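You operate a simulated robot arm through the tools that you are given. There is no shell and no other tool. Be economical: measure what you need, move in short steps, check, and stop when the job is done.

You are at the controls of a simulated two-armed robot. One attempt, no reset.

JOB
Put the wooden brush and the brass weight away in the top bench drawer.
Fine: pass the brush to your other hand before it goes in; shut the drawer. Set down upright: brass weight. Where these are worked on the way, their far stop is far enough and under half their travel is too little: top bench drawer.
Where things are to end (x, y in the base frame): brass weight within 0.06 m of [0.72, 0.1].
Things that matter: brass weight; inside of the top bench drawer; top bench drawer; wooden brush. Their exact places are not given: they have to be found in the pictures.

It is judged by the outcome, as a careful person would: the job done as asked, and still so three seconds after it is handed in. It fails if anything else is knocked over, pushed out of place, dropped, spilled or broken.

ROBOT AND FRAMES
Two 7-joint arms with two-finger parallel grippers on one trunk, on a base that drives. Base frame: it is fixed to the floor where the robot stands at the start and does not move with it; the origin is under the middle of the robot, x ahead of it, y to its left, z up; the surface under the hand at the start is at about z = 0.85. Readings come in m, rad, newtons and seconds.
The left shoulder is at the start at [0.06, 0.143, 0.937], the right one opposite. With the tool pointing down near the work surface each hand reaches from about 0.32 to 0.74 m from the robot's upright axis, wherever it stands, measured 20 degrees to its own side. Places, roughly: inside of the top bench drawer [0.7, -0.1, 0.6]; top bench drawer [0.8, -0.1, 0.6]. Payload 1.57 kg a hand.
Tool frame (each hand has its own): the origin (TCP) lies between the finger pads and is the grasp point; the fingertips stand 0.03 m ahead of it; z points along the fingers, y is the line along which they close. Largest opening 0.11 m; finger width 0.024, thickness 0.012; the body of the gripper, 0.048 by 0.112 m, starts 0.078 m behind the TCP.
Orientation is told as [roll, pitch, yaw] about the base's x, y, z axes, in that order, counted from this pose: with the fingers straight down and closing along the base's y, the tool's x points along the base's -x, its y along +y and its z along -z.

CONTROLS
- The arms move only by the tool servo_tool. It takes "left_series", "right_series" or both (then of equal length, played together; a hand with none holds still); each is a list of rows, each a list of 7 numbers: the shift along the tool's x, y, z in m, then the turn, a rotation vector about the tool's x, y, z in rad, then the opening in per cent of the stroke, from 0 (shut) to 100 (fully open). In form: [[x, y, z, rx, ry, rz, claw], ...]. A call has 1 to 10 rows; each row shifts and turns the commanded pose from where the row before left it, along the tool's axes as they then stand. Each row takes 0.2 s and may step no farther than 0.05 m and 0.15 rad from the row before; otherwise, or with a gripper value out of range, the whole call is refused. A pose out of reach is approached as far as the arm can. The call stops where the force on the tool passes 90 N (or 10 N more than at its start, if that is more) or the arm is blocked; 0.2 s more then pass. The fingers move at their own pace (about 0.045 m/s each) and stop on an object; they squeeze with about 25 N. The grip force told is the motor's: it shows also when the fingers shut on nothing. Time passes only in rows, and 0.2 s behind the last, so rows that do not move let the fingers close. It gives the time, the measured TCP pose, the force on the tool (base axes), the opening and the grip force at its end, in the units of the frame above (readings bear some noise), with the torque about the TCP (base axes, N m) and any sound that the robot's microphone picked up.
- Cameras (640 x 400 px; columns grow to the right, rows downward): "scene" is now at [0.0495, -0.0054, 1.5367]; the picture's right is [0.06, -1.00, 0.00], its down [-0.84, -0.05, -0.53] and it looks along [0.53, 0.03, -0.85] (base axes); focal length 260 px, centre (320, 200). "left" rides on the left gripper at [0.07, -0.016, -0.141] in its tool frame; the picture's right is [0.23, 0.97, 0.00], its down [-0.86, 0.20, -0.48] and it looks along [-0.47, 0.11, 0.88] (tool axes); focal length 222 px, centre (320, 200). "right" rides on the right gripper at [0.07, 0.016, -0.141] in its tool frame; the picture's right is [-0.23, 0.97, 0.00], its down [-0.85, -0.20, -0.48] and it looks along [-0.47, -0.11, 0.88] (tool axes); focal length 222 px, centre (320, 200).
- snapshot(camera): a new picture of that camera. It takes no simulated time.
- raise_lower(by): slides the trunk up (or, below 0, down) by that many m; the arms and the scene camera ride with it, the base frame stays. It gives what a move gives, with no picture.
- drive_base(legs): drives the robot by 1 to 6 legs, each [ahead, left, turn to the left] in m, m and rad, along the robot's own axes; the way and the turn of a leg run together, so that a leg with both is an arc; at most 1.5 m and 3.142 rad a leg. The arms and the cameras ride along, it lands a little off, and it stops where it bumps. It gives what a move gives.
- pan_tilt(pan, tilt): turns the head with the scene camera to pan (to the left, within 1.501 rad either way) and tilt (down, from -0.506 to 1.204), counted from straight ahead of the robot. It gives what a move gives.
- point_at(camera, pixels): for up to 12 pixels [column, row] of the newest picture of that camera ("zoom" is the newest enlarged one), the place [x, y, z] in the base frame of the surface seen there, good to about 0.002 m, but the place of the scene camera against the robot may be out by one fixed shift of up to 0.025 m in any direction. It takes no simulated time.
- close_up(camera, box): a new picture of the part [left, top, right, bottom] of that camera's present view, enlarged. It takes no simulated time.
- sign_off(): hands the job in; it is judged then, once.

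Keep the steps short. Do not move on a guess: measure, check each grasp and each placing, and mend mistakes. In all there are 80 turns and 62 pictures (those below and enlarged ones count). Leave the grippers open and the arms clear of the work at the hand-in unless told otherwise, and finish with a single line.

The tools are called after ">>>" as a command line: name --argument value ..., lists and objects as JSON in quotes. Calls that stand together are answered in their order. servo_tool: Moves the arms, as the interface text tells. Its arguments: {"type":"object","properties":{"left_series":{"type":"array","items":{"type":"array","items":{"type":"number"}}},"right_series":{"type":"array","items":{"type":"array","items":{"type":"number"}}}},"required":[]} The other tools are called the same way: raise_lower (by) slides the trunk up or down; drive_base (legs) drives the base; pan_tilt (pan, tilt) turns the head that bears the scene camera; snapshot (camera) takes a picture; point_at (camera, pixels) gives the place of the surface under pixels of a picture; close_up (camera, box) takes an enlarged picture of a part of a camera's view; sign_off () hands the job in.

At the start:

```text
clock: 0.0
left_eef_pos: [0.5119, 0.2679, 1.1138]
left_ee_rot: [0.0, -0.004, 0.0]
left_force: [-0.5, 0.3, 0.1]
left_moment: [-0.02, 0.01, 0.0]
left_opening: 0.1097
left_grip_force: 0.1
right_eef_pos: [0.448, -0.1132, 1.1088]
right_ee_rot: [0.0, -0.001, 0.001]
right_force: [0.2, 0.1, 0.5]
right_moment: [-0.01, 0.03, -0.01]
right_opening: 0.11
right_grip_force: 0.1
trunk travel left (down, up): [-0.536, 0.054]
robot x, y, heading: [0.0012, 0.001, -0.002]
head pan, tilt: [0.061, 1.009]
```

scene: 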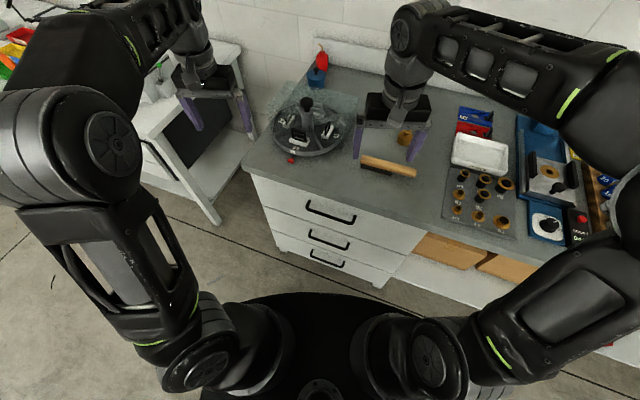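
right: 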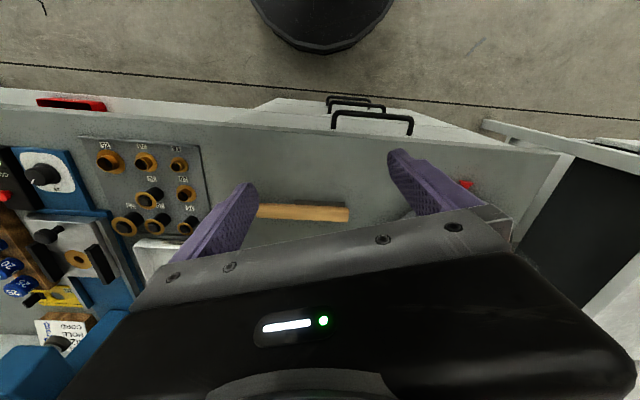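
left: 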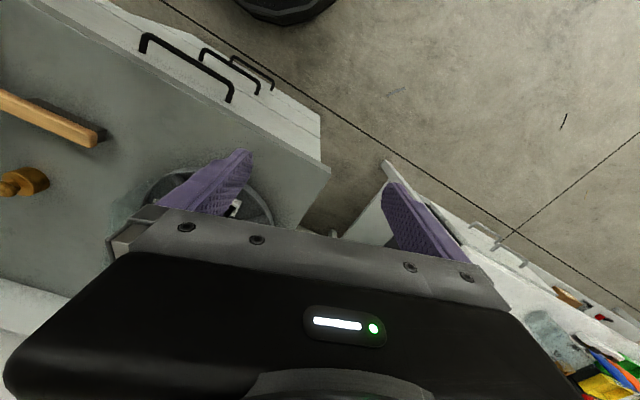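

I see the brush near scene (388,166), what looks like the brass weight at (405,137), and the top drawer handle at (330,212). I'll enlarge the view and measure them.

>>> close_up --camera "scene" --box '[240, 60, 480, 280]'

>>> point_at --camera "scene" --pixels '[[362, 160], [388, 166], [414, 172], [405, 137], [405, 148], [308, 204], [330, 212], [354, 219], [246, 175], [290, 187], [425, 229], [340, 140]]'

>>> point_at --camera "left" --pixels '[[95, 138], [45, 117], [5, 100], [40, 180], [10, 185], [20, 192], [145, 42], [187, 68], [230, 95], [100, 80]]'

>>> point_at --camera "right" --pixels '[[345, 213], [300, 212], [260, 211], [333, 118], [372, 114], [412, 120], [300, 240], [465, 184]]'

```text
1.82 times, centred on (360, 170) of scene
```

zoom: 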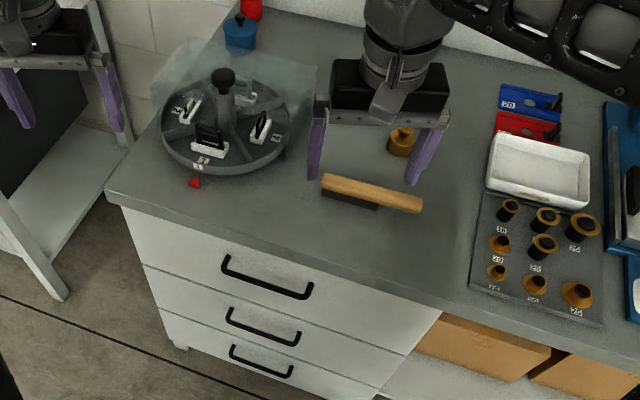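

```text
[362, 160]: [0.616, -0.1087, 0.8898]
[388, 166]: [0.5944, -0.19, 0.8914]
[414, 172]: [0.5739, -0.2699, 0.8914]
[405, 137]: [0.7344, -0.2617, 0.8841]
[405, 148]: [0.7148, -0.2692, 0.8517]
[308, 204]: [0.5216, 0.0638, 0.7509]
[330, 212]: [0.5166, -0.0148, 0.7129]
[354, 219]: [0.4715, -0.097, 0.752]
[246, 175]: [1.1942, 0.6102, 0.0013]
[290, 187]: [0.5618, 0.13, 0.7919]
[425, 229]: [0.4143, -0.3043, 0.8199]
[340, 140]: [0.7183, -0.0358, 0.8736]
```

```text
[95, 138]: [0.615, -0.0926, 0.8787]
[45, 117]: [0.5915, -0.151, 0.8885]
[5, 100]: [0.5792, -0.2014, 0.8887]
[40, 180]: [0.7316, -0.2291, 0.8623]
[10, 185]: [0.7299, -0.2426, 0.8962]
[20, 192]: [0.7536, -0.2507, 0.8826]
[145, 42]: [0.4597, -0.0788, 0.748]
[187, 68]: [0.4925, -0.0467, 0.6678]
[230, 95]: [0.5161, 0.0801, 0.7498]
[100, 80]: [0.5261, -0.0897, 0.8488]
```

```text
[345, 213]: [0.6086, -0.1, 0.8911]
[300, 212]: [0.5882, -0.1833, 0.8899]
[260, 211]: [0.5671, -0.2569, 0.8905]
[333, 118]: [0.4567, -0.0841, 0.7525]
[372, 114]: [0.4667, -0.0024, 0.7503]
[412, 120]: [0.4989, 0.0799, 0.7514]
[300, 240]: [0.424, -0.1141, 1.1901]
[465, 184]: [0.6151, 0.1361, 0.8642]
```

Hand-camera readings agree that the bench is yawed by about -0.25 rad. The brush runs from (0.609,-0.10) to (0.567,-0.257) with its top at z 0.89. Next I'll measure the drawer front's extents and the weight in the enlarged picture.

>>> point_at --camera "zoom" --pixels '[[130, 212], [148, 262], [428, 318], [402, 352], [270, 250], [270, 300], [402, 134], [400, 150], [350, 203], [112, 195], [440, 300], [420, 205]]'

>>> close_up --camera "left" --box '[0, 60, 160, 220]'

>>> close_up --camera "scene" --box '[340, 110, 440, 190]'

```text
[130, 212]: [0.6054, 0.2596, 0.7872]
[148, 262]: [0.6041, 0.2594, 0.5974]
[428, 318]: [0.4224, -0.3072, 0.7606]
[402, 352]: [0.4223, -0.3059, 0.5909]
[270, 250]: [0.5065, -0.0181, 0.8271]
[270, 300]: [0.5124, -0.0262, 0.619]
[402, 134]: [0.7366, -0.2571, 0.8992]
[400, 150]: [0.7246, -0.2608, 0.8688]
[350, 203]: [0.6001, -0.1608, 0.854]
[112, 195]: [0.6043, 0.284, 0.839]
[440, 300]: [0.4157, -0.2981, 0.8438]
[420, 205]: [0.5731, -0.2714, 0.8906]
```

```text
2.50 times, centred on (80, 140) of left
```

zoom: 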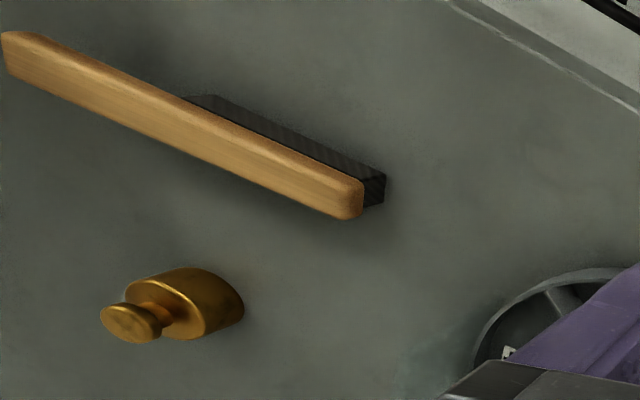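

```text
5.00 times, centred on (390, 150) of scene
```

zoom: 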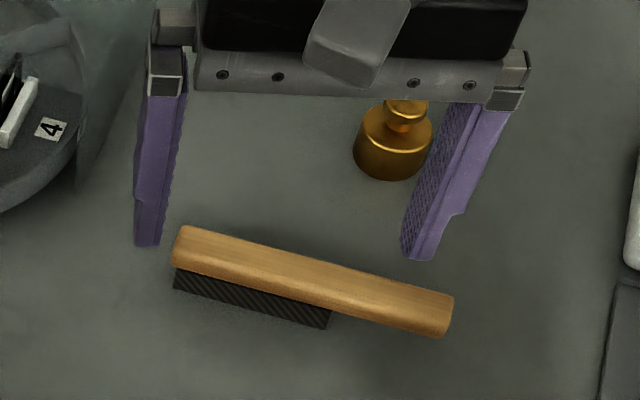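

The drawer front is about 0.6 m wide and spans z 0.60–0.83, with its handle at z 0.75. The brush's bristles are under its left half, and the weight is at about (0.73,-0.25).

Plan:
- Face the bench square on and go a bit closer.
- Take the weight in the right hand.
- Open the drawer with the left hand.
- Put the weight in.
- Pick up the brush with the right hand, pass it to the left, put it in, and shut the drawer.

First I turn by -0.25 rad and creep closer.

>>> drive_base --legs '[[0, 0, -0.25], [0.07, 0.08, 0]]'

>>> pan_tilt --pan 0.0 --tilt 1.0

>>> snapshot --camera "right"

>>> snapshot --camera "scene"

```text
clock: 2.0
left_eef_pos: [0.6503, 0.1946, 1.112]
left_ee_rot: [0.0, -0.003, -0.249]
left_force: [0.5, 1.2, 0.9]
left_moment: [-0.05, 0.02, -0.04]
left_opening: 0.11
left_grip_force: 0.0
right_eef_pos: [0.4943, -0.1571, 1.11]
right_ee_rot: [-0.001, -0.001, -0.25]
right_force: [-0.3, 0.2, 0.0]
right_moment: [-0.02, 0.01, -0.03]
right_opening: 0.1099
right_grip_force: 0.1
trunk travel left (down, up): [-0.536, 0.054]
robot x, y, heading: [0.0855, 0.0618, -0.247]
head pan, tilt: [0.061, 1.009]
```

```text
clock: 2.7
left_eef_pos: [0.6505, 0.1937, 1.1135]
left_ee_rot: [0.001, -0.003, -0.248]
left_force: [-0.2, -0.7, -0.7]
left_moment: [-0.02, -0.01, -0.02]
left_opening: 0.11
left_grip_force: 0.1
right_eef_pos: [0.4928, -0.1582, 1.1094]
right_ee_rot: [0.0, 0.0, -0.25]
right_force: [-0.9, -1.1, -0.4]
right_moment: [0.0, 0.01, -0.02]
right_opening: 0.1102
right_grip_force: 0.1
trunk travel left (down, up): [-0.536, 0.054]
robot x, y, heading: [0.0884, 0.0608, -0.246]
head pan, tilt: [0.0, 1.0]
```

```text
55 pictures are left
```

right: 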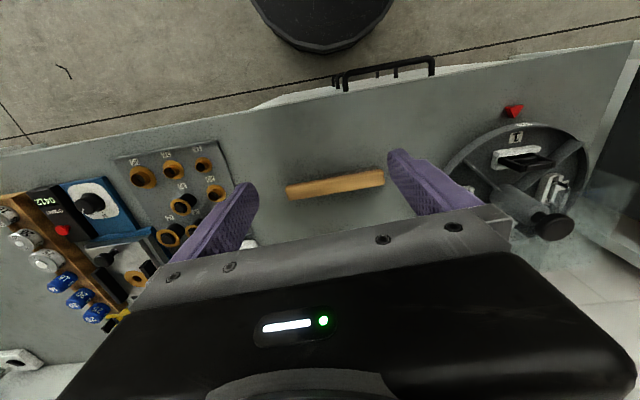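

```text
54 pictures are left
```

scene: 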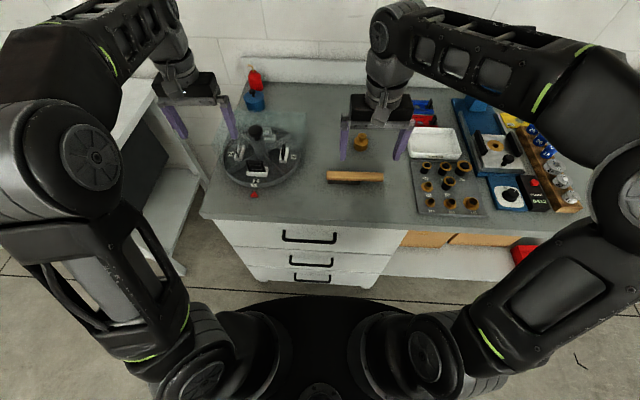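

Base is at (0.088,0.061), heading -0.247. I'll bring the right hand toward the weight at the same height and look again.

>>> servo_tool --right_series '[[-0.04, -0.005, 0, 0, 0, 0, 100], [-0.04, -0.005, 0, 0, 0, 0, 100], [-0.04, -0.005, 0, 0, 0, 0, 100], [-0.04, -0.005, 0.03, 0, 0, 0, 100], [-0.02, -0.003, 0.03, 0, 0, 0, 100], [0, 0, 0, 0, 0, 0, 100]]'

>>> snapshot --camera "right"

```text
refused: row 4 steps farther than a row can; nothing moved
```

```text
53 pictures are left
```

right: 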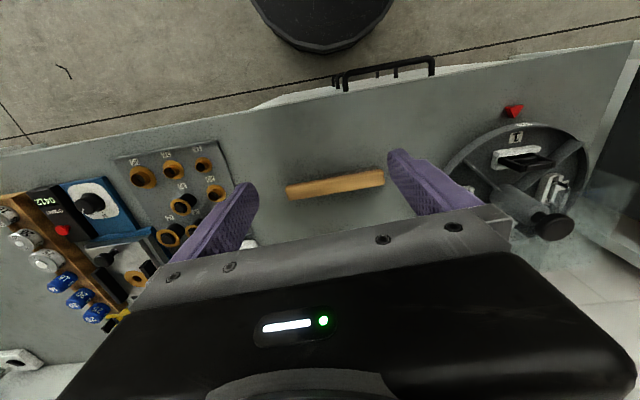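

That call was refused because row 4 was too long, so I'll use smaller steps.

>>> servo_tool --right_series '[[-0.04, -0.005, 0, 0, 0, 0, 100], [-0.04, -0.005, 0, 0, 0, 0, 100], [-0.04, -0.005, 0, 0, 0, 0, 100], [-0.04, -0.005, 0.02, 0, 0, 0, 100], [-0.04, -0.003, 0.02, 0, 0, 0, 100], [-0.03, -0.003, 0.03, 0, 0, 0, 100], [-0.02, 0, 0.03, 0, 0, 0, 100], [0, 0, 0, 0, 0, 0, 100]]'

>>> snapshot --camera "right"

```text
clock: 4.5
left_eef_pos: [0.6505, 0.1934, 1.1135]
left_ee_rot: [0.002, -0.003, -0.251]
left_force: [-0.5, 0.8, -0.6]
left_moment: [0.01, 0.01, -0.01]
left_opening: 0.1102
left_grip_force: 0.0
right_eef_pos: [0.6327, -0.2114, 1.0407]
right_ee_rot: [-0.001, 0.0, -0.25]
right_force: [0.1, -0.7, -0.3]
right_moment: [0.0, -0.01, -0.01]
right_opening: 0.11
right_grip_force: 0.0
right hand out of reach, approached as far as the arm can: row 3, 4, 5
trunk travel left (down, up): [-0.536, 0.054]
robot x, y, heading: [0.0881, 0.058, -0.247]
head pan, tilt: [0.0, 1.0]
```

```text
52 pictures are left
```

right: 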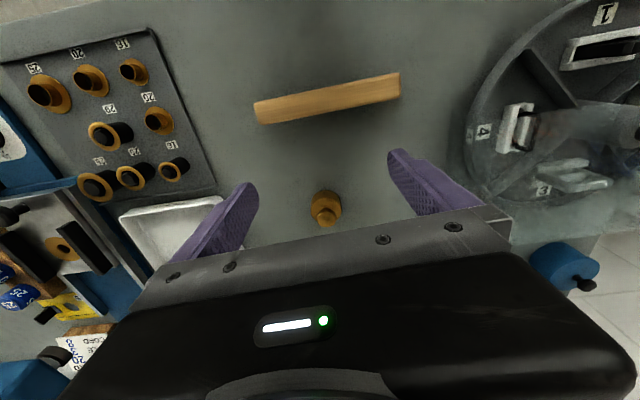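

The weight shows at (325,208). I'll measure it and the brush from here.

>>> point_at --camera "right" --pixels '[[325, 218], [325, 205], [326, 194], [313, 203], [340, 203], [258, 112], [398, 87], [328, 100], [327, 88], [330, 112], [325, 160], [398, 75]]'

>>> close_up --camera "right" --box '[240, 60, 420, 240]'

```text
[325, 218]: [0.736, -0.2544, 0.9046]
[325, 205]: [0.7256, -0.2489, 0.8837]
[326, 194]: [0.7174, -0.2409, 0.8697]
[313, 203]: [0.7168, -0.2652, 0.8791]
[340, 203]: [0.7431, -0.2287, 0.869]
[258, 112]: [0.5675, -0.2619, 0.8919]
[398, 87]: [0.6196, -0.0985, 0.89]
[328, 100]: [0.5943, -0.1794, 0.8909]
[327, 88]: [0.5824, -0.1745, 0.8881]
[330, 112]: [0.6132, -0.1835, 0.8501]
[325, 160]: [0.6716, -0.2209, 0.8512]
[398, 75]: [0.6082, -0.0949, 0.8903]
```

```text
2.22 times, centred on (330, 150) of right
```

zoom: 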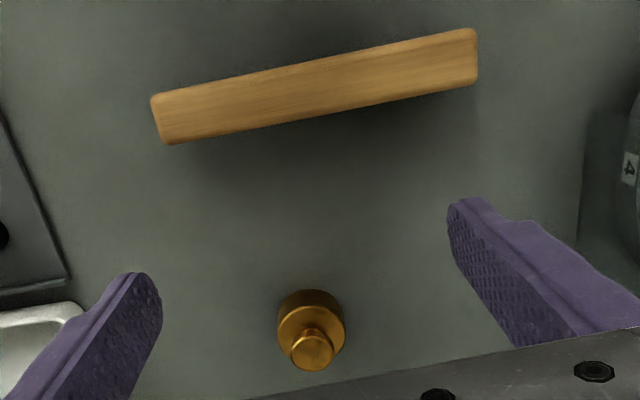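

The weight's axis is at about (0.737,-0.252). Its body top is near z 0.884 and its knob top is at 0.905. I'll go down to z≈0.94 and forward over it, with the claw at 80%.

>>> servo_tool --right_series '[[0, 0, 0.045, 0, 0, 0, 80], [-0.01, 0, 0.045, 0, 0, 0, 80], [-0.03, -0.004, 0.01, 0, 0, 0, 80], [-0.035, -0.005, 0, 0, 0, 0, 80], [-0.036, -0.005, 0, 0, 0, 0, 80], [0, 0, 0, 0, 0, 0, 80]]'

>>> snapshot --camera "right"

```text
clock: 5.9
left_eef_pos: [0.6501, 0.1929, 1.1134]
left_ee_rot: [0.002, -0.002, -0.25]
left_force: [0.2, 0.3, 0.5]
left_moment: [0.01, -0.01, -0.01]
left_opening: 0.1099
left_grip_force: 0.1
right_eef_pos: [0.7132, -0.2449, 0.9434]
right_ee_rot: [0.0, 0.001, -0.248]
right_force: [0.2, 0.2, 0.3]
right_moment: [0.01, 0.01, -0.03]
right_opening: 0.0881
right_grip_force: 0.1
right hand out of reach, approached as far as the arm can: row 5
trunk travel left (down, up): [-0.536, 0.054]
robot x, y, heading: [0.0864, 0.0583, -0.244]
head pan, tilt: [0.0, 1.0]
```

```text
50 pictures are left
```

right: 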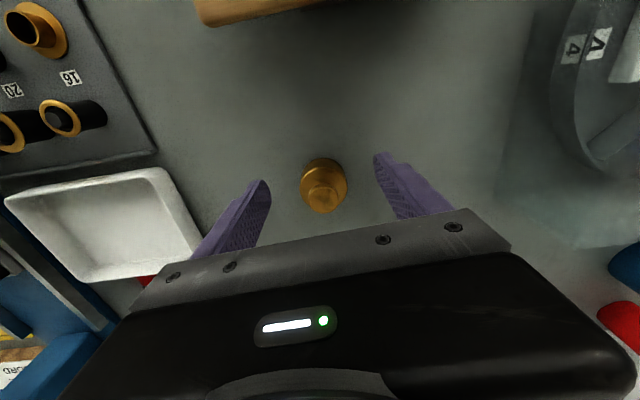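

It's about 0.025 m short because of reach. Raising the trunk brings the shoulder closer to wrist height, so I'll do that, then re-descend and go forward.

>>> raise_lower --by 0.05

>>> servo_tool --right_series '[[0, 0, 0.045, 0, 0, 0, 80], [-0.012, 0, 0.015, 0, 0, 0, 80], [-0.013, -0.001, 0, 0, 0, 0, 80], [0, 0, 0, 0, 0, 0, 80]]'

>>> snapshot --camera "right"

```text
clock: 6.8
left_eef_pos: [0.6508, 0.1939, 1.1635]
left_ee_rot: [0.0, -0.001, -0.25]
left_force: [-0.6, -0.7, -0.3]
left_moment: [-0.02, -0.01, -0.04]
left_opening: 0.11
left_grip_force: 0.1
right_eef_pos: [0.7121, -0.2439, 0.9936]
right_ee_rot: [0.0, -0.001, -0.249]
right_force: [0.4, 0.0, -0.3]
right_moment: [0.0, -0.02, -0.02]
right_opening: 0.0881
right_grip_force: 0.1
trunk travel left (down, up): [-0.586, 0.004]
robot x, y, heading: [0.0903, 0.0624, -0.247]
head pan, tilt: [0.0, 1.0]
```

```text
clock: 7.8
left_eef_pos: [0.6503, 0.1928, 1.1633]
left_ee_rot: [0.001, -0.002, -0.25]
left_force: [0.0, 0.1, -0.4]
left_moment: [-0.03, 0.03, 0.0]
left_opening: 0.1099
left_grip_force: 0.1
right_eef_pos: [0.7307, -0.2507, 0.9347]
right_ee_rot: [0.001, -0.003, -0.25]
right_force: [-0.1, -0.4, 0.7]
right_moment: [-0.03, 0.01, 0.01]
right_opening: 0.0882
right_grip_force: 0.2
right hand out of reach, approached as far as the arm can: row 3
trunk travel left (down, up): [-0.586, 0.004]
robot x, y, heading: [0.0848, 0.0593, -0.252]
head pan, tilt: [0.0, 1.0]
```

```text
49 pictures are left
```

right: 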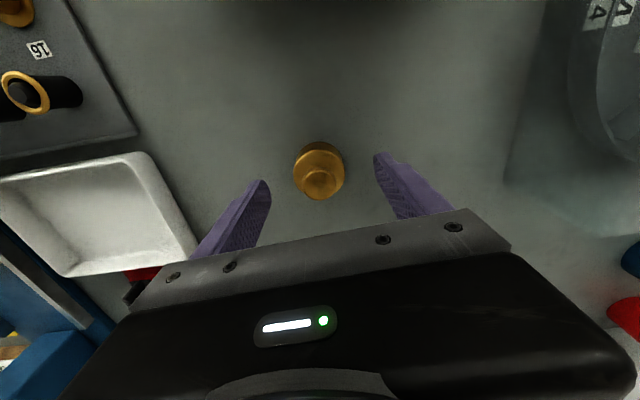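

The weight sits centered between the fingers. I'll measure once more, then descend to z 0.885.

>>> servo_tool --right_series '[[0, 0, 0.025, 0, 0, 0, 80], [0, 0, 0.022, 0, 0, 0, 80], [-0.005, 0, 0, 0, 0, 0, 80], [0, 0, 0, 0, 0, 0, 80]]'

>>> snapshot --camera "right"

>>> point_at --camera "right" --pixels '[[320, 170], [320, 150], [300, 165], [340, 165], [320, 130]]'

```text
clock: 8.8
left_eef_pos: [0.6521, 0.1922, 1.1627]
left_ee_rot: [0.001, -0.002, -0.25]
left_force: [0.3, 0.8, -0.6]
left_moment: [0.0, -0.06, 0.04]
left_opening: 0.11
left_grip_force: 0.0
right_eef_pos: [0.7366, -0.2515, 0.8861]
right_ee_rot: [0.0, -0.004, -0.25]
right_force: [-0.1, 0.3, 0.7]
right_moment: [-0.04, 0.03, 0.01]
right_opening: 0.0881
right_grip_force: 0.2
trunk travel left (down, up): [-0.586, 0.004]
robot x, y, heading: [0.0872, 0.0616, -0.251]
head pan, tilt: [0.0, 1.0]
```

```text
48 pictures are left
```

right: 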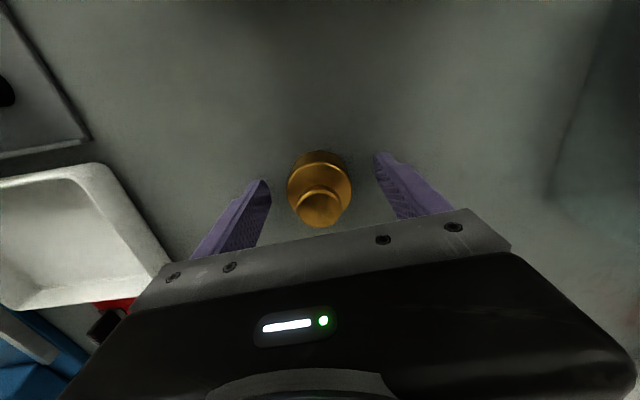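

```text
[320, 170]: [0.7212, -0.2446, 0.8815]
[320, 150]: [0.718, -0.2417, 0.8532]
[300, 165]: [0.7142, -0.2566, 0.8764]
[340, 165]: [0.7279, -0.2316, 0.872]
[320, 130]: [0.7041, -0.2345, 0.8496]
```

TCP is at the weight's axis. I'll lower 2 mm and close.

>>> servo_tool --right_series '[[0, 0, 0.002, 0, 0, 0, 60], [0, 0, 0, 0, 0, 0, 30], [0, 0, 0, 0, 0, 0, 0], [0, 0, 0, 0, 0, 0, 0], [0, 0, 0, 0, 0, 0, 0]]'

```text
clock: 10.0
left_eef_pos: [0.6518, 0.1945, 1.1621]
left_ee_rot: [0.002, -0.003, -0.251]
left_force: [0.2, -0.2, -0.7]
left_moment: [0.02, -0.01, -0.02]
left_opening: 0.1101
left_grip_force: 0.1
right_eef_pos: [0.7351, -0.2533, 0.8832]
right_ee_rot: [0.0, -0.003, -0.25]
right_force: [-1.4, -3.0, 1.0]
right_moment: [-0.05, -0.02, -0.01]
right_opening: 0.0492
right_grip_force: 24.5
trunk travel left (down, up): [-0.586, 0.004]
robot x, y, heading: [0.0872, 0.0602, -0.248]
head pan, tilt: [0.0, 1.0]
```

The weight is gripped (opening 0.049, 24.5 N). I'll lift it and bring it back toward the robot.

>>> servo_tool --right_series '[[0, 0, -0.03, 0, 0, 0, 0], [0, 0, -0.04, 0, 0, 0, 0], [0.02, 0, -0.04, 0, 0, 0, 0], [0.04, -0.01, -0.02, 0, 0, 0, 0], [0.045, -0.01, 0, 0, 0, 0, 0], [0.045, -0.01, 0, 0, 0, 0, 0], [0.045, -0.01, 0, 0, 0, 0, 0], [0.045, -0.01, 0, 0, 0, 0, 0]]'

>>> snapshot --camera "right"

>>> snapshot --camera "scene"

```text
clock: 11.8
left_eef_pos: [0.6487, 0.1936, 1.1641]
left_ee_rot: [0.0, -0.004, -0.25]
left_force: [0.3, 0.4, 0.7]
left_moment: [-0.01, -0.04, -0.02]
left_opening: 0.11
left_grip_force: 0.1
right_eef_pos: [0.4778, -0.2424, 1.0076]
right_ee_rot: [0.002, -0.003, -0.249]
right_force: [-0.4, -0.1, -5.9]
right_moment: [0.0, -0.02, 0.0]
right_opening: 0.0496
right_grip_force: 25.1
right hand out of reach, approached as far as the arm can: row 1, 2
trunk travel left (down, up): [-0.586, 0.004]
robot x, y, heading: [0.0866, 0.0612, -0.252]
head pan, tilt: [0.0, 1.0]
```

```text
47 pictures are left
```

right: 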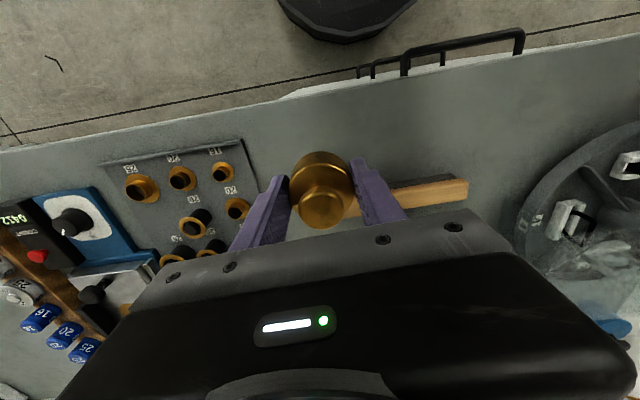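

```text
46 pictures are left
```

scene: 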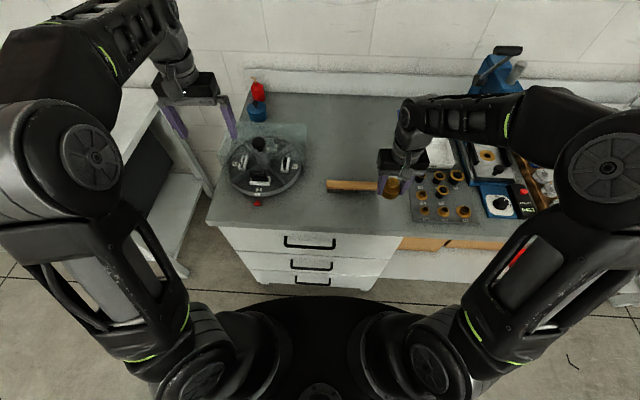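

The weight is secure. Now I'll back the base off for room to open the drawer and lower the trunk slightly. The handle centre is at about (0.478,-0.002,0.751).

>>> drive_base --legs '[[-0.22, -0.1, 0]]'

>>> raise_lower --by -0.1

>>> servo_tool --left_series '[[0, 0, 0, 0, 0, 0.15, 100], [0, 0, 0, 0, 0, 0.15, 100], [0, 0, 0, 0, 0, 0.15, 100], [0, 0, 0, 0, 0, 0.15, 100], [0, 0, 0, 0, 0, 0.15, 100], [0, 0, 0, 0, 0, 0.15, 100], [0, 0, 0, 0, 0, 0.15, 100], [0, 0, 0, 0, 0, 0.15, 100], [0, 0, 0, 0, 0, 0.15, 100], [0, 0, 0, 0, 0, 0.15, 60]]'

```text
clock: 13.6
left_eef_pos: [0.4119, 0.1508, 1.1637]
left_ee_rot: [0.002, -0.006, -0.253]
left_force: [0.3, 0.8, 0.5]
left_moment: [0.03, -0.01, 0.0]
left_opening: 0.1101
left_grip_force: 0.0
right_eef_pos: [0.2412, -0.2848, 1.0067]
right_ee_rot: [0.001, 0.0, -0.253]
right_force: [-0.7, -1.0, -5.4]
right_moment: [0.01, -0.02, -0.01]
right_opening: 0.0491
right_grip_force: 24.5
trunk travel left (down, up): [-0.586, 0.004]
robot x, y, heading: [-0.1511, 0.0228, -0.256]
head pan, tilt: [0.0, 1.0]
```

```text
clock: 14.9
left_eef_pos: [0.4132, 0.1506, 1.0623]
left_ee_rot: [0.001, -0.004, -0.252]
left_force: [0.2, 0.0, -0.2]
left_moment: [-0.02, 0.0, 0.03]
left_opening: 0.1101
left_grip_force: 0.1
right_eef_pos: [0.2407, -0.2837, 0.9059]
right_ee_rot: [0.0, 0.002, -0.253]
right_force: [-0.3, 0.0, -4.9]
right_moment: [0.02, 0.01, 0.04]
right_opening: 0.0495
right_grip_force: 25.3
trunk travel left (down, up): [-0.486, 0.104]
robot x, y, heading: [-0.1479, 0.0202, -0.254]
head pan, tilt: [0.0, 1.0]
```

```text
clock: 17.1
left_eef_pos: [0.4128, 0.1512, 1.0644]
left_ee_rot: [0.005, 0.001, -1.753]
left_force: [0.0, 0.3, -0.2]
left_moment: [0.04, -0.02, 0.04]
left_opening: 0.0757
left_grip_force: 0.3
right_eef_pos: [0.2413, -0.2841, 0.9072]
right_ee_rot: [0.0, 0.0, -0.253]
right_force: [0.7, 0.0, -5.2]
right_moment: [0.02, 0.05, 0.0]
right_opening: 0.0494
right_grip_force: 25.1
trunk travel left (down, up): [-0.486, 0.104]
robot x, y, heading: [-0.1536, 0.0195, -0.256]
head pan, tilt: [0.0, 1.0]
```

Left yaw is at -1.75. I'll finish the yaw, shift in front of the handle and tilt the fingers toward the drawer by 0.9 rad.

>>> servo_tool --left_series '[[-0.033, 0.0, 0.03, 0, 0, 0.065, 50], [-0.033, 0.0, 0.03, 0, 0, 0, 50], [-0.033, 0.0, 0.03, 0, 0, 0, 50], [-0.033, 0.0, 0.03, 0, 0, 0, 50], [0, 0, 0, -0.15, 0, 0, 50], [0, 0, 0, -0.15, 0, 0, 50], [0, 0, 0, -0.15, 0, 0, 50], [0, 0, 0, -0.15, 0, 0, 50], [0, 0, 0, -0.15, 0, 0, 50], [0, 0, 0, -0.15, 0, 0, 50]]'

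>>> snapshot --camera "left"

>>> snapshot --camera "scene"

```text
clock: 19.3
left_eef_pos: [0.3831, 0.0232, 0.9435]
left_ee_rot: [0.901, -0.003, -1.819]
left_force: [0.7, -0.4, 0.2]
left_moment: [0.0, 0.02, 0.01]
left_opening: 0.0549
left_grip_force: 0.1
right_eef_pos: [0.2413, -0.2834, 0.9067]
right_ee_rot: [0.0, 0.001, -0.252]
right_force: [-0.1, 0.2, -5.2]
right_moment: [0.02, 0.03, -0.02]
right_opening: 0.0494
right_grip_force: 25.0
trunk travel left (down, up): [-0.486, 0.104]
robot x, y, heading: [-0.1516, 0.0208, -0.25]
head pan, tilt: [0.0, 1.0]
```

```text
45 pictures are left
```

left: 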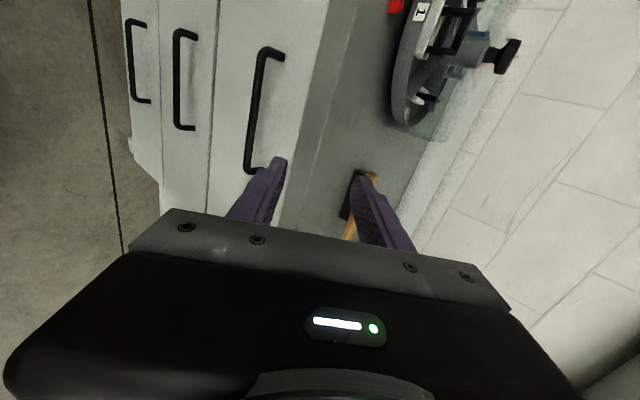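

```text
44 pictures are left
```

scene: 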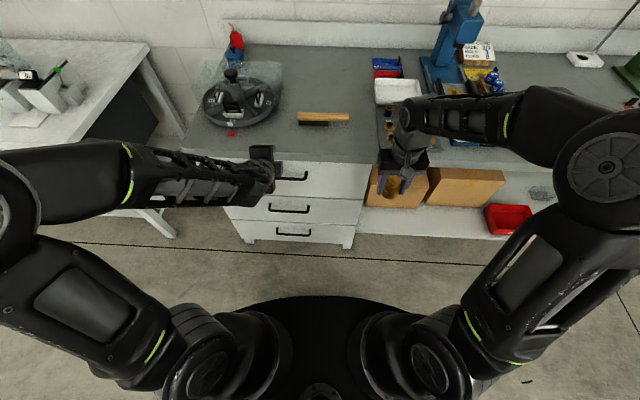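

The top handle is visible in the left view along (268,55)–(248,165). I'll measure it and the panel behind it.

>>> point_at --camera "left" --pixels '[[262, 60], [256, 95], [252, 125], [247, 160], [282, 100], [275, 52], [265, 170], [322, 60], [295, 140]]'

>>> close_up --camera "left" --box '[200, 20, 360, 220]'

```text
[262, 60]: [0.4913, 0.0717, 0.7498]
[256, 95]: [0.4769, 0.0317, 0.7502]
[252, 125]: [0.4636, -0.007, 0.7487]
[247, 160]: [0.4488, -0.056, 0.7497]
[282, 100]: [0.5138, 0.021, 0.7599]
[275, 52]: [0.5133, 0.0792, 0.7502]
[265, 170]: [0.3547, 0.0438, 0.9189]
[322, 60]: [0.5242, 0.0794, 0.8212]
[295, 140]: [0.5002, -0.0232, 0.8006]
```

```text
2.00 times, centred on (280, 120) of left
```

zoom: 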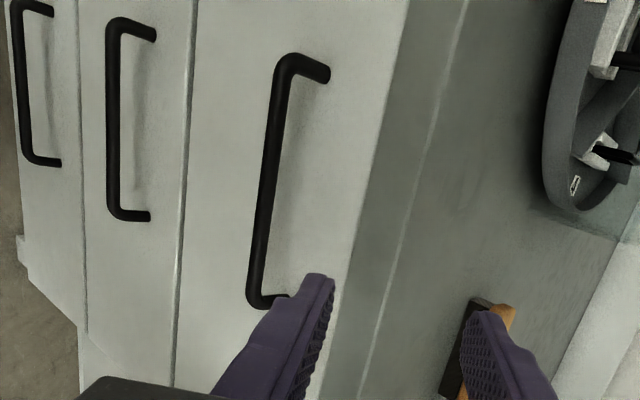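

The bar axis is about (0.469,-0.001,0.745), 0.035 m out from the panel. I'll tilt to 1.2 rad, close to 25%, and drop to a point 0.085 m in front of the bar.

>>> servo_tool --left_series '[[0, 0, 0, -0.15, 0, 0, 25], [0, 0, 0, -0.15, 0, 0, 25], [-0.002, -0.038, 0.0175, 0, 0, 0, 25], [0, -0.038, 0.0175, 0, 0, 0, 25], [0, -0.038, 0.0175, 0, 0, 0, 25], [0, -0.038, 0.0175, 0, 0, 0, 25], [0, 0, 0, 0, 0, 0, 25]]'

>>> snapshot --camera "left"

```text
clock: 20.9
left_eef_pos: [0.4074, 0.0121, 0.776]
left_ee_rot: [1.203, 0.0, -1.817]
left_force: [0.4, -0.3, -0.7]
left_moment: [-0.03, 0.02, 0.04]
left_opening: 0.0279
left_grip_force: 0.1
left hand out of reach, approached as far as the arm can: row 2
right_eef_pos: [0.2406, -0.2842, 0.9057]
right_ee_rot: [0.001, 0.001, -0.253]
right_force: [0.1, 0.4, -6.7]
right_moment: [0.01, 0.01, -0.01]
right_opening: 0.0496
right_grip_force: 25.2
trunk travel left (down, up): [-0.486, 0.104]
robot x, y, heading: [-0.1504, 0.0197, -0.252]
head pan, tilt: [0.0, 1.0]
```

```text
42 pictures are left
```

left: 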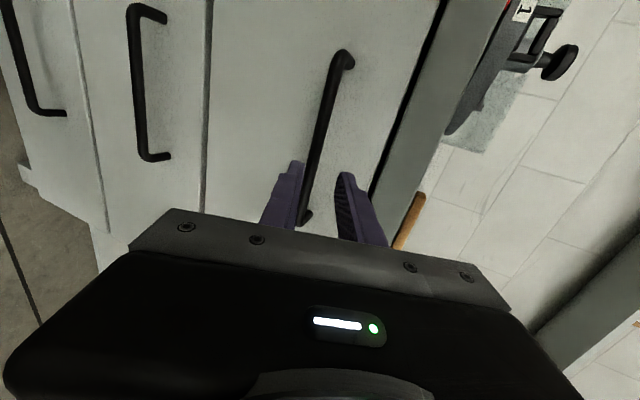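

I'll recheck the bar in this view before advancing.

>>> point_at --camera "left" --pixels '[[338, 70], [326, 110], [318, 150], [307, 200], [370, 100], [297, 165], [342, 180]]'

>>> servo_tool --left_series '[[0, -0.003, 0.02, 0, 0, 0, 25], [0, -0.003, 0.015, 0, 0, 0, 25], [0, 0, 0, 0, 0, 0, 25]]'

>>> close_up --camera "left" --box '[220, 80, 420, 260]'

```text
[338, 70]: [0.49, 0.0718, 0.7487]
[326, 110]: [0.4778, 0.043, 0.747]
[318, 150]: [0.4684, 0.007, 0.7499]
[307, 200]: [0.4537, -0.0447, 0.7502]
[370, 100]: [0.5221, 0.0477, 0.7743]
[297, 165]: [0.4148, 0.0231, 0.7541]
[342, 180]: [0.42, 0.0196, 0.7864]
```

```text
clock: 21.7
left_eef_pos: [0.4371, 0.0031, 0.7578]
left_ee_rot: [1.201, 0.001, -1.817]
left_force: [0.2, -0.7, 0.2]
left_moment: [-0.01, 0.0, 0.02]
left_opening: 0.0275
left_grip_force: 0.2
right_eef_pos: [0.2405, -0.2845, 0.9057]
right_ee_rot: [-0.001, 0.0, -0.253]
right_force: [-0.2, 0.3, -5.6]
right_moment: [-0.01, 0.02, 0.03]
right_opening: 0.0496
right_grip_force: 25.4
trunk travel left (down, up): [-0.486, 0.104]
robot x, y, heading: [-0.1501, 0.0173, -0.253]
head pan, tilt: [0.0, 1.0]
```

```text
2.22 times, centred on (320, 170) of left
```

zoom: 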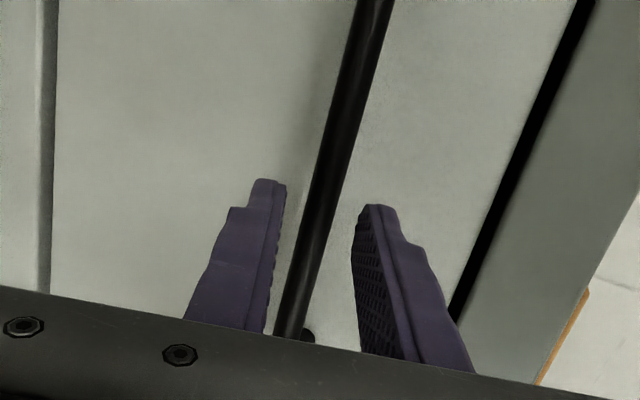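

The bar is between the fingers and level with the TCP. I'll advance 0.02 and close.

>>> servo_tool --left_series '[[0, 0, 0.02, 0, 0, 0, 25], [0, 0, 0, 0, 0, 0, 0], [0, 0, 0, 0, 0, 0, 0], [0, 0, 0, 0, 0, 0, 0]]'

>>> close_up --camera "left" --box '[220, 80, 420, 260]'

```text
clock: 22.7
left_eef_pos: [0.4535, -0.0014, 0.7505]
left_ee_rot: [1.202, 0.001, -1.816]
left_force: [1.1, -0.9, -3.1]
left_moment: [0.58, -0.17, -0.38]
left_opening: 0.0124
left_grip_force: 29.2
right_eef_pos: [0.2419, -0.2841, 0.907]
right_ee_rot: [0.0, 0.0, -0.252]
right_force: [0.7, -0.3, -6.1]
right_moment: [0.01, 0.04, 0.02]
right_opening: 0.0493
right_grip_force: 24.8
trunk travel left (down, up): [-0.486, 0.104]
robot x, y, heading: [-0.1509, 0.0179, -0.254]
head pan, tilt: [0.0, 1.0]
```

```text
2.22 times, centred on (320, 170) of left
```

zoom: 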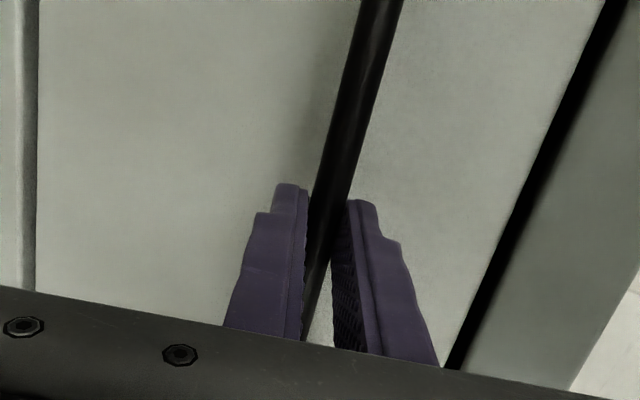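

The handle is gripped (0.0124 opening). I'll pull straight out, away from the bench.

>>> servo_tool --left_series '[[0, -0.0072, -0.0186, 0, 0, 0, 0], [0, -0.0072, -0.0186, 0, 0, 0, 0], [0, -0.0109, -0.028, 0, 0, 0, 0], [0, -0.0109, -0.028, 0, 0, 0, 0], [0, -0.0109, -0.028, 0, 0, 0, 0], [0, -0.0109, -0.028, 0, 0, 0, 0]]'

>>> snapshot --camera "scene"

```text
clock: 24.1
left_eef_pos: [0.3151, 0.0385, 0.7508]
left_ee_rot: [1.212, -0.002, -1.808]
left_force: [4.1, 14.0, -43.9]
left_moment: [0.82, 0.33, -0.32]
left_opening: 0.0124
left_grip_force: 29.0
right_eef_pos: [0.2437, -0.2836, 0.9046]
right_ee_rot: [-0.001, 0.004, -0.253]
right_force: [1.4, 0.8, -5.3]
right_moment: [-0.02, 0.09, 0.0]
right_opening: 0.0494
right_grip_force: 25.6
trunk travel left (down, up): [-0.486, 0.104]
robot x, y, heading: [-0.149, 0.0175, -0.254]
head pan, tilt: [0.0, 1.0]
```

```text
39 pictures are left
```

scene: 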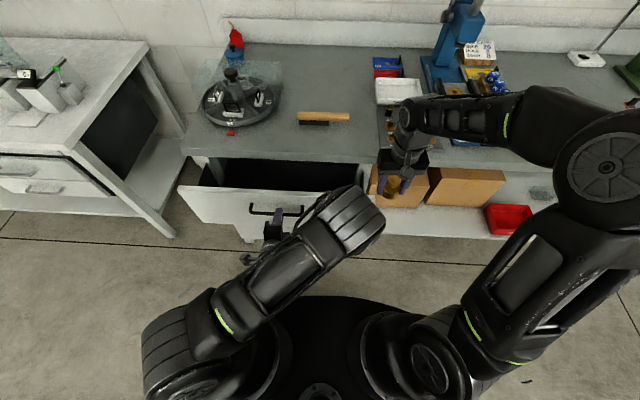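

The drawer is about 0.145 m out. The left arm is folding and reads 44 N vertical, so I'll ease the hand up a little and continue the pull by backing the base.

>>> servo_tool --left_series '[[0, 0.003, -0.001, 0, 0, 0, 0], [0, 0, 0, 0, 0, 0, 0]]'

>>> drive_base --legs '[[-0.08, 0, 0]]'

```text
clock: 24.7
left_eef_pos: [0.3138, 0.0377, 0.7516]
left_ee_rot: [1.211, -0.003, -1.809]
left_force: [2.0, 9.6, -64.9]
left_moment: [1.08, 0.59, 0.1]
left_opening: 0.0141
left_grip_force: 30.9
right_eef_pos: [0.2445, -0.2838, 0.9052]
right_ee_rot: [-0.002, 0.004, -0.253]
right_force: [-0.2, 0.3, -5.0]
right_moment: [-0.03, 0.04, 0.01]
right_opening: 0.049
right_grip_force: 24.8
trunk travel left (down, up): [-0.486, 0.104]
robot x, y, heading: [-0.1492, 0.0169, -0.253]
head pan, tilt: [0.0, 1.0]
```

```text
clock: 25.8
left_eef_pos: [0.2371, 0.0554, 0.7551]
left_ee_rot: [1.218, -0.005, -1.808]
left_force: [2.8, 14.5, -48.9]
left_moment: [1.05, 0.99, 0.0]
left_opening: 0.0123
left_grip_force: 29.6
right_eef_pos: [0.1667, -0.2632, 0.9075]
right_ee_rot: [-0.004, 0.0, -0.251]
right_force: [0.3, 0.6, -6.1]
right_moment: [0.02, 0.01, 0.0]
right_opening: 0.0494
right_grip_force: 25.2
trunk travel left (down, up): [-0.486, 0.104]
robot x, y, heading: [-0.2293, 0.0387, -0.251]
head pan, tilt: [0.0, 1.0]
```

Moving up increased the force, so the load comes from me lifting. I'll ease down and continue backing.

>>> servo_tool --left_series '[[0, -0.006, 0.002, 0, 0, 0, 0], [0, 0, 0, 0, 0, 0, 0]]'

>>> drive_base --legs '[[-0.07, 0, 0]]'

>>> snapshot --camera "scene"

```text
clock: 26.4
left_eef_pos: [0.236, 0.0567, 0.7537]
left_ee_rot: [1.231, -0.002, -1.806]
left_force: [2.9, 7.1, 31.2]
left_moment: [0.42, -0.99, -0.34]
left_opening: 0.012
left_grip_force: 29.5
right_eef_pos: [0.1631, -0.2645, 0.908]
right_ee_rot: [0.0, -0.002, -0.251]
right_force: [0.0, 0.7, -5.2]
right_moment: [-0.02, 0.01, 0.0]
right_opening: 0.0495
right_grip_force: 24.5
trunk travel left (down, up): [-0.486, 0.104]
robot x, y, heading: [-0.2274, 0.0426, -0.251]
head pan, tilt: [0.0, 1.0]
```

```text
clock: 27.4
left_eef_pos: [0.1685, 0.0772, 0.7541]
left_ee_rot: [1.234, 0.002, -1.798]
left_force: [2.9, 16.7, 38.0]
left_moment: [0.59, -1.25, 0.45]
left_opening: 0.0123
left_grip_force: 29.1
right_eef_pos: [0.0963, -0.2444, 0.9066]
right_ee_rot: [0.0, -0.002, -0.252]
right_force: [0.5, -0.4, -5.2]
right_moment: [-0.01, 0.01, 0.04]
right_opening: 0.0493
right_grip_force: 25.0
trunk travel left (down, up): [-0.486, 0.104]
robot x, y, heading: [-0.2972, 0.0634, -0.253]
head pan, tilt: [0.0, 1.0]
```

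```text
38 pictures are left
```

scene: 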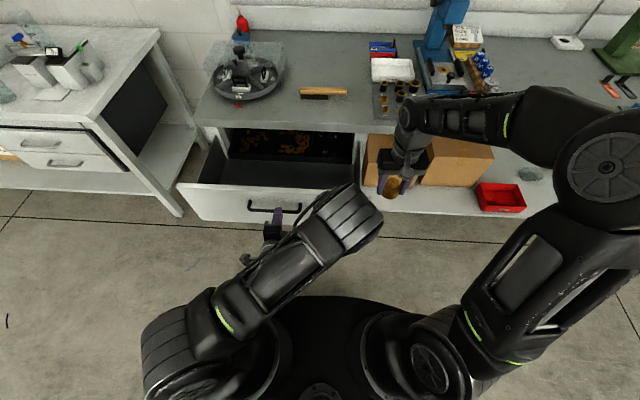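

The drawer is about 0.295 m out. I'll look inside it more closely.

>>> close_up --camera "scene" --box '[160, 110, 400, 250]'

>>> point_at --camera "zoom" --pixels '[[200, 60], [300, 80], [350, 80], [450, 100], [300, 130], [220, 150], [400, 150], [70, 200], [480, 205], [140, 100], [300, 200], [300, 215]]'

```text
2.67 times, centred on (280, 180) of scene
```

zoom: 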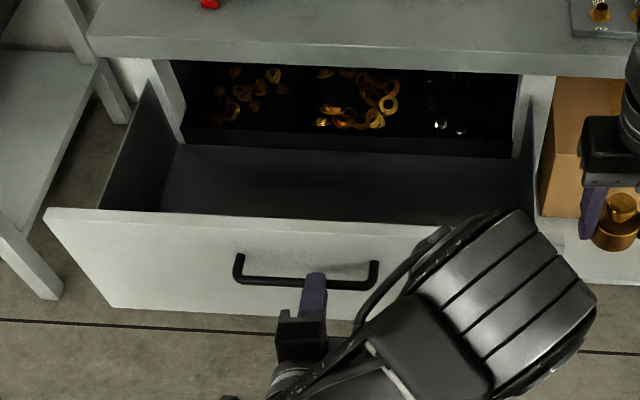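

```text
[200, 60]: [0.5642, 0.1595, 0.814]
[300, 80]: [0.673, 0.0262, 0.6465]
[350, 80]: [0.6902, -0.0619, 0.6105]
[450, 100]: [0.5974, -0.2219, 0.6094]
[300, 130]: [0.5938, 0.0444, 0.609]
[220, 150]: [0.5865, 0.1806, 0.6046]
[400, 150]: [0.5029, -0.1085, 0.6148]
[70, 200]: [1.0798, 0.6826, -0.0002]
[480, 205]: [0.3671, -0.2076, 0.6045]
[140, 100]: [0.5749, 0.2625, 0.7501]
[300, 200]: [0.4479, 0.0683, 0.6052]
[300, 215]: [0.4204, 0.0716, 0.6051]
```

Drawer floor reads z≈0.605. The existing contents are far back, and the front area is clear. With the drawer this far out, the weight's spot is (0.433,0.173). I'll release the handle and retreat the left hand back and up.

>>> servo_tool --left_series '[[0, 0, 0, 0, 0, 0, 25], [0, 0, 0, 0, 0, 0, 25], [0, 0, -0.03, 0, 0, 0, 25], [0, 0, -0.03, 0, 0, 0, 40], [0, 0.03, -0.02, 0, 0, 0, 60], [0, 0.037, -0.0145, 0, 0, 0, 60], [0, 0.037, -0.0145, 0, 0, 0, 60], [0, 0.037, -0.0145, 0, 0, 0, 60], [0, 0.037, -0.0145, 0, 0, 0, 60]]'

```text
clock: 28.5
left_eef_pos: [0.1828, 0.085, 0.7884]
left_ee_rot: [1.375, 0.033, -1.759]
left_force: [-2.6, -0.6, -27.9]
left_moment: [0.21, 0.64, -0.41]
left_opening: 0.0904
left_grip_force: 14.1
left hand out of reach, approached as far as the arm can: row 3, 4, 5
right_eef_pos: [0.0979, -0.2457, 0.9047]
right_ee_rot: [0.002, 0.003, -0.253]
right_force: [0.3, 0.2, -6.5]
right_moment: [0.02, 0.05, 0.0]
right_opening: 0.0492
right_grip_force: 24.9
trunk travel left (down, up): [-0.486, 0.104]
robot x, y, heading: [-0.2963, 0.0577, -0.253]
head pan, tilt: [0.0, 1.0]
stopped in row 5 (left hand): the arm was blocked; the commanded pose is now the measured one
```

The hand couldn't retract because of its inner reach limit, and it got blocked. I'll look before anything else.

>>> snapshot --camera "left"

>>> close_up --camera "scene" --box '[160, 110, 400, 250]'

```text
36 pictures are left
```

left: 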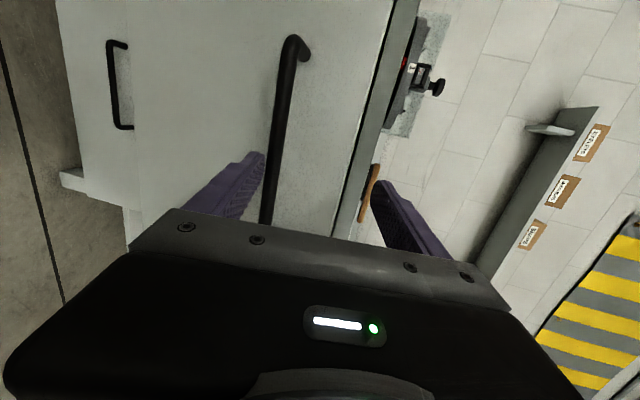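

```text
2.67 times, centred on (280, 180) of scene
```

zoom: 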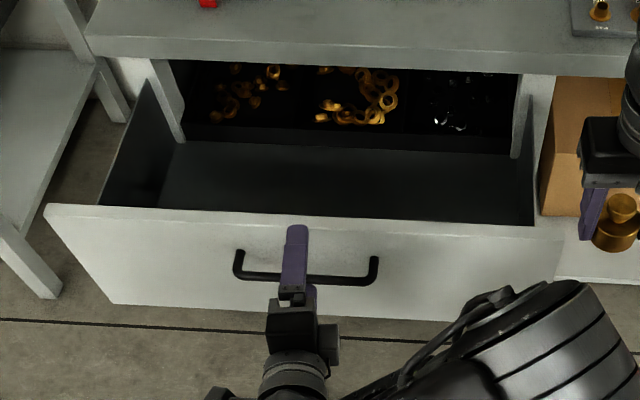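

The lower finger is hooked under the bar and the upper finger is in front. I'll ease down 0.018, then back the base away to slip the hand off.

>>> servo_tool --left_series '[[0, -0.009, 0, 0, 0, 0, 80], [0, -0.009, 0, 0, 0, 0, 80], [0, 0, 0, 0, 0, 0, 80]]'

>>> close_up --camera "left" --box '[160, 40, 440, 260]'

```text
clock: 29.3
left_eef_pos: [0.1824, 0.0858, 0.7812]
left_ee_rot: [1.4, 0.032, -1.756]
left_force: [-0.2, -1.1, 1.1]
left_moment: [0.04, 0.0, 0.02]
left_opening: 0.0879
left_grip_force: 0.0
right_eef_pos: [0.0978, -0.2469, 0.9068]
right_ee_rot: [0.0, 0.0, -0.253]
right_force: [-0.1, 0.7, -5.3]
right_moment: [-0.02, 0.01, 0.05]
right_opening: 0.0493
right_grip_force: 25.3
trunk travel left (down, up): [-0.486, 0.104]
robot x, y, heading: [-0.2926, 0.0575, -0.25]
head pan, tilt: [0.0, 1.0]
```

```text
1.82 times, centred on (300, 150) of left
```

zoom: 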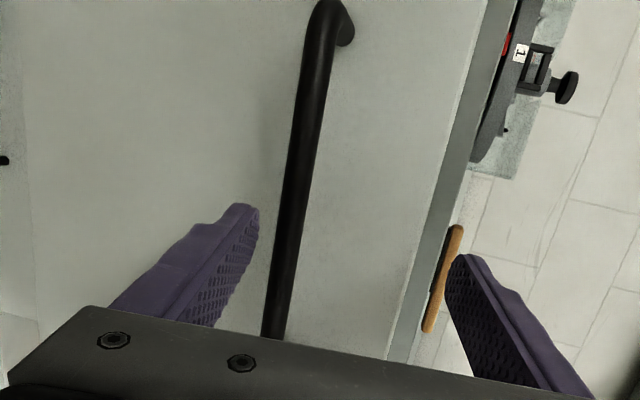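

Force is free now. I'll back the base by 0.12 m to clear the handle.

>>> drive_base --legs '[[-0.12, 0, 0]]'

>>> servo_tool --left_series '[[0, 0.03, 0, 0.12, 0, 0, 80], [0, 0.03, 0, 0.12, 0, 0, 80], [0, 0.03, 0, 0.15, 0, 0, 80], [0, 0.03, -0.02, 0.15, 0, 0, 80], [0, 0.03, -0.03, 0.15, 0, 0, 80], [0, 0.02, -0.04, 0.15, 0, 0, 80], [0, 0.01, -0.04, 0.15, 0, 0, 80], [0, 0, -0.04, 0.15, 0, 0, 80], [0, 0, -0.04, 0.15, 0, 0, 80]]'

>>> snapshot --camera "scene"

```text
clock: 30.5
left_eef_pos: [0.0642, 0.1171, 0.7801]
left_ee_rot: [1.4, 0.031, -1.755]
left_force: [-0.5, 0.6, -0.2]
left_moment: [0.01, 0.02, -0.03]
left_opening: 0.0883
left_grip_force: 0.1
right_eef_pos: [-0.0198, -0.215, 0.9068]
right_ee_rot: [0.001, 0.0, -0.249]
right_force: [0.0, 0.4, -5.0]
right_moment: [-0.01, 0.0, -0.03]
right_opening: 0.0492
right_grip_force: 25.2
trunk travel left (down, up): [-0.486, 0.104]
robot x, y, heading: [-0.4122, 0.0861, -0.252]
head pan, tilt: [0.0, 1.0]
```

```text
clock: 32.5
left_eef_pos: [0.0526, 0.0955, 1.0856]
left_ee_rot: [0.109, 0.031, -1.753]
left_force: [1.0, -0.1, 0.8]
left_moment: [0.02, 0.05, -0.05]
left_opening: 0.0882
left_grip_force: 0.1
left hand out of reach, approached as far as the arm can: row 1, 2
right_eef_pos: [-0.0189, -0.2152, 0.9061]
right_ee_rot: [0.001, 0.002, -0.249]
right_force: [0.4, 0.1, -5.6]
right_moment: [0.02, 0.02, -0.01]
right_opening: 0.0491
right_grip_force: 24.4
trunk travel left (down, up): [-0.486, 0.104]
robot x, y, heading: [-0.4105, 0.0874, -0.249]
head pan, tilt: [0.0, 1.0]
```

```text
33 pictures are left
```

scene: 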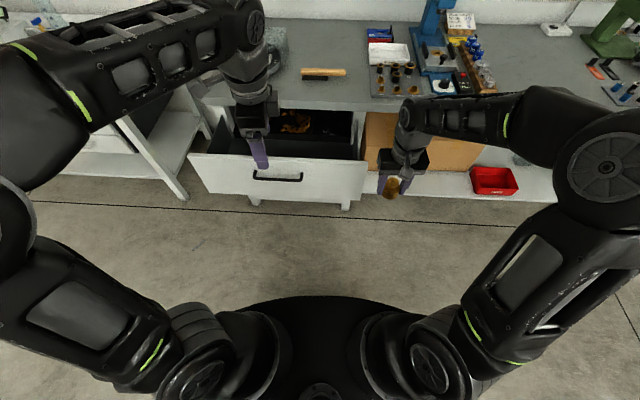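

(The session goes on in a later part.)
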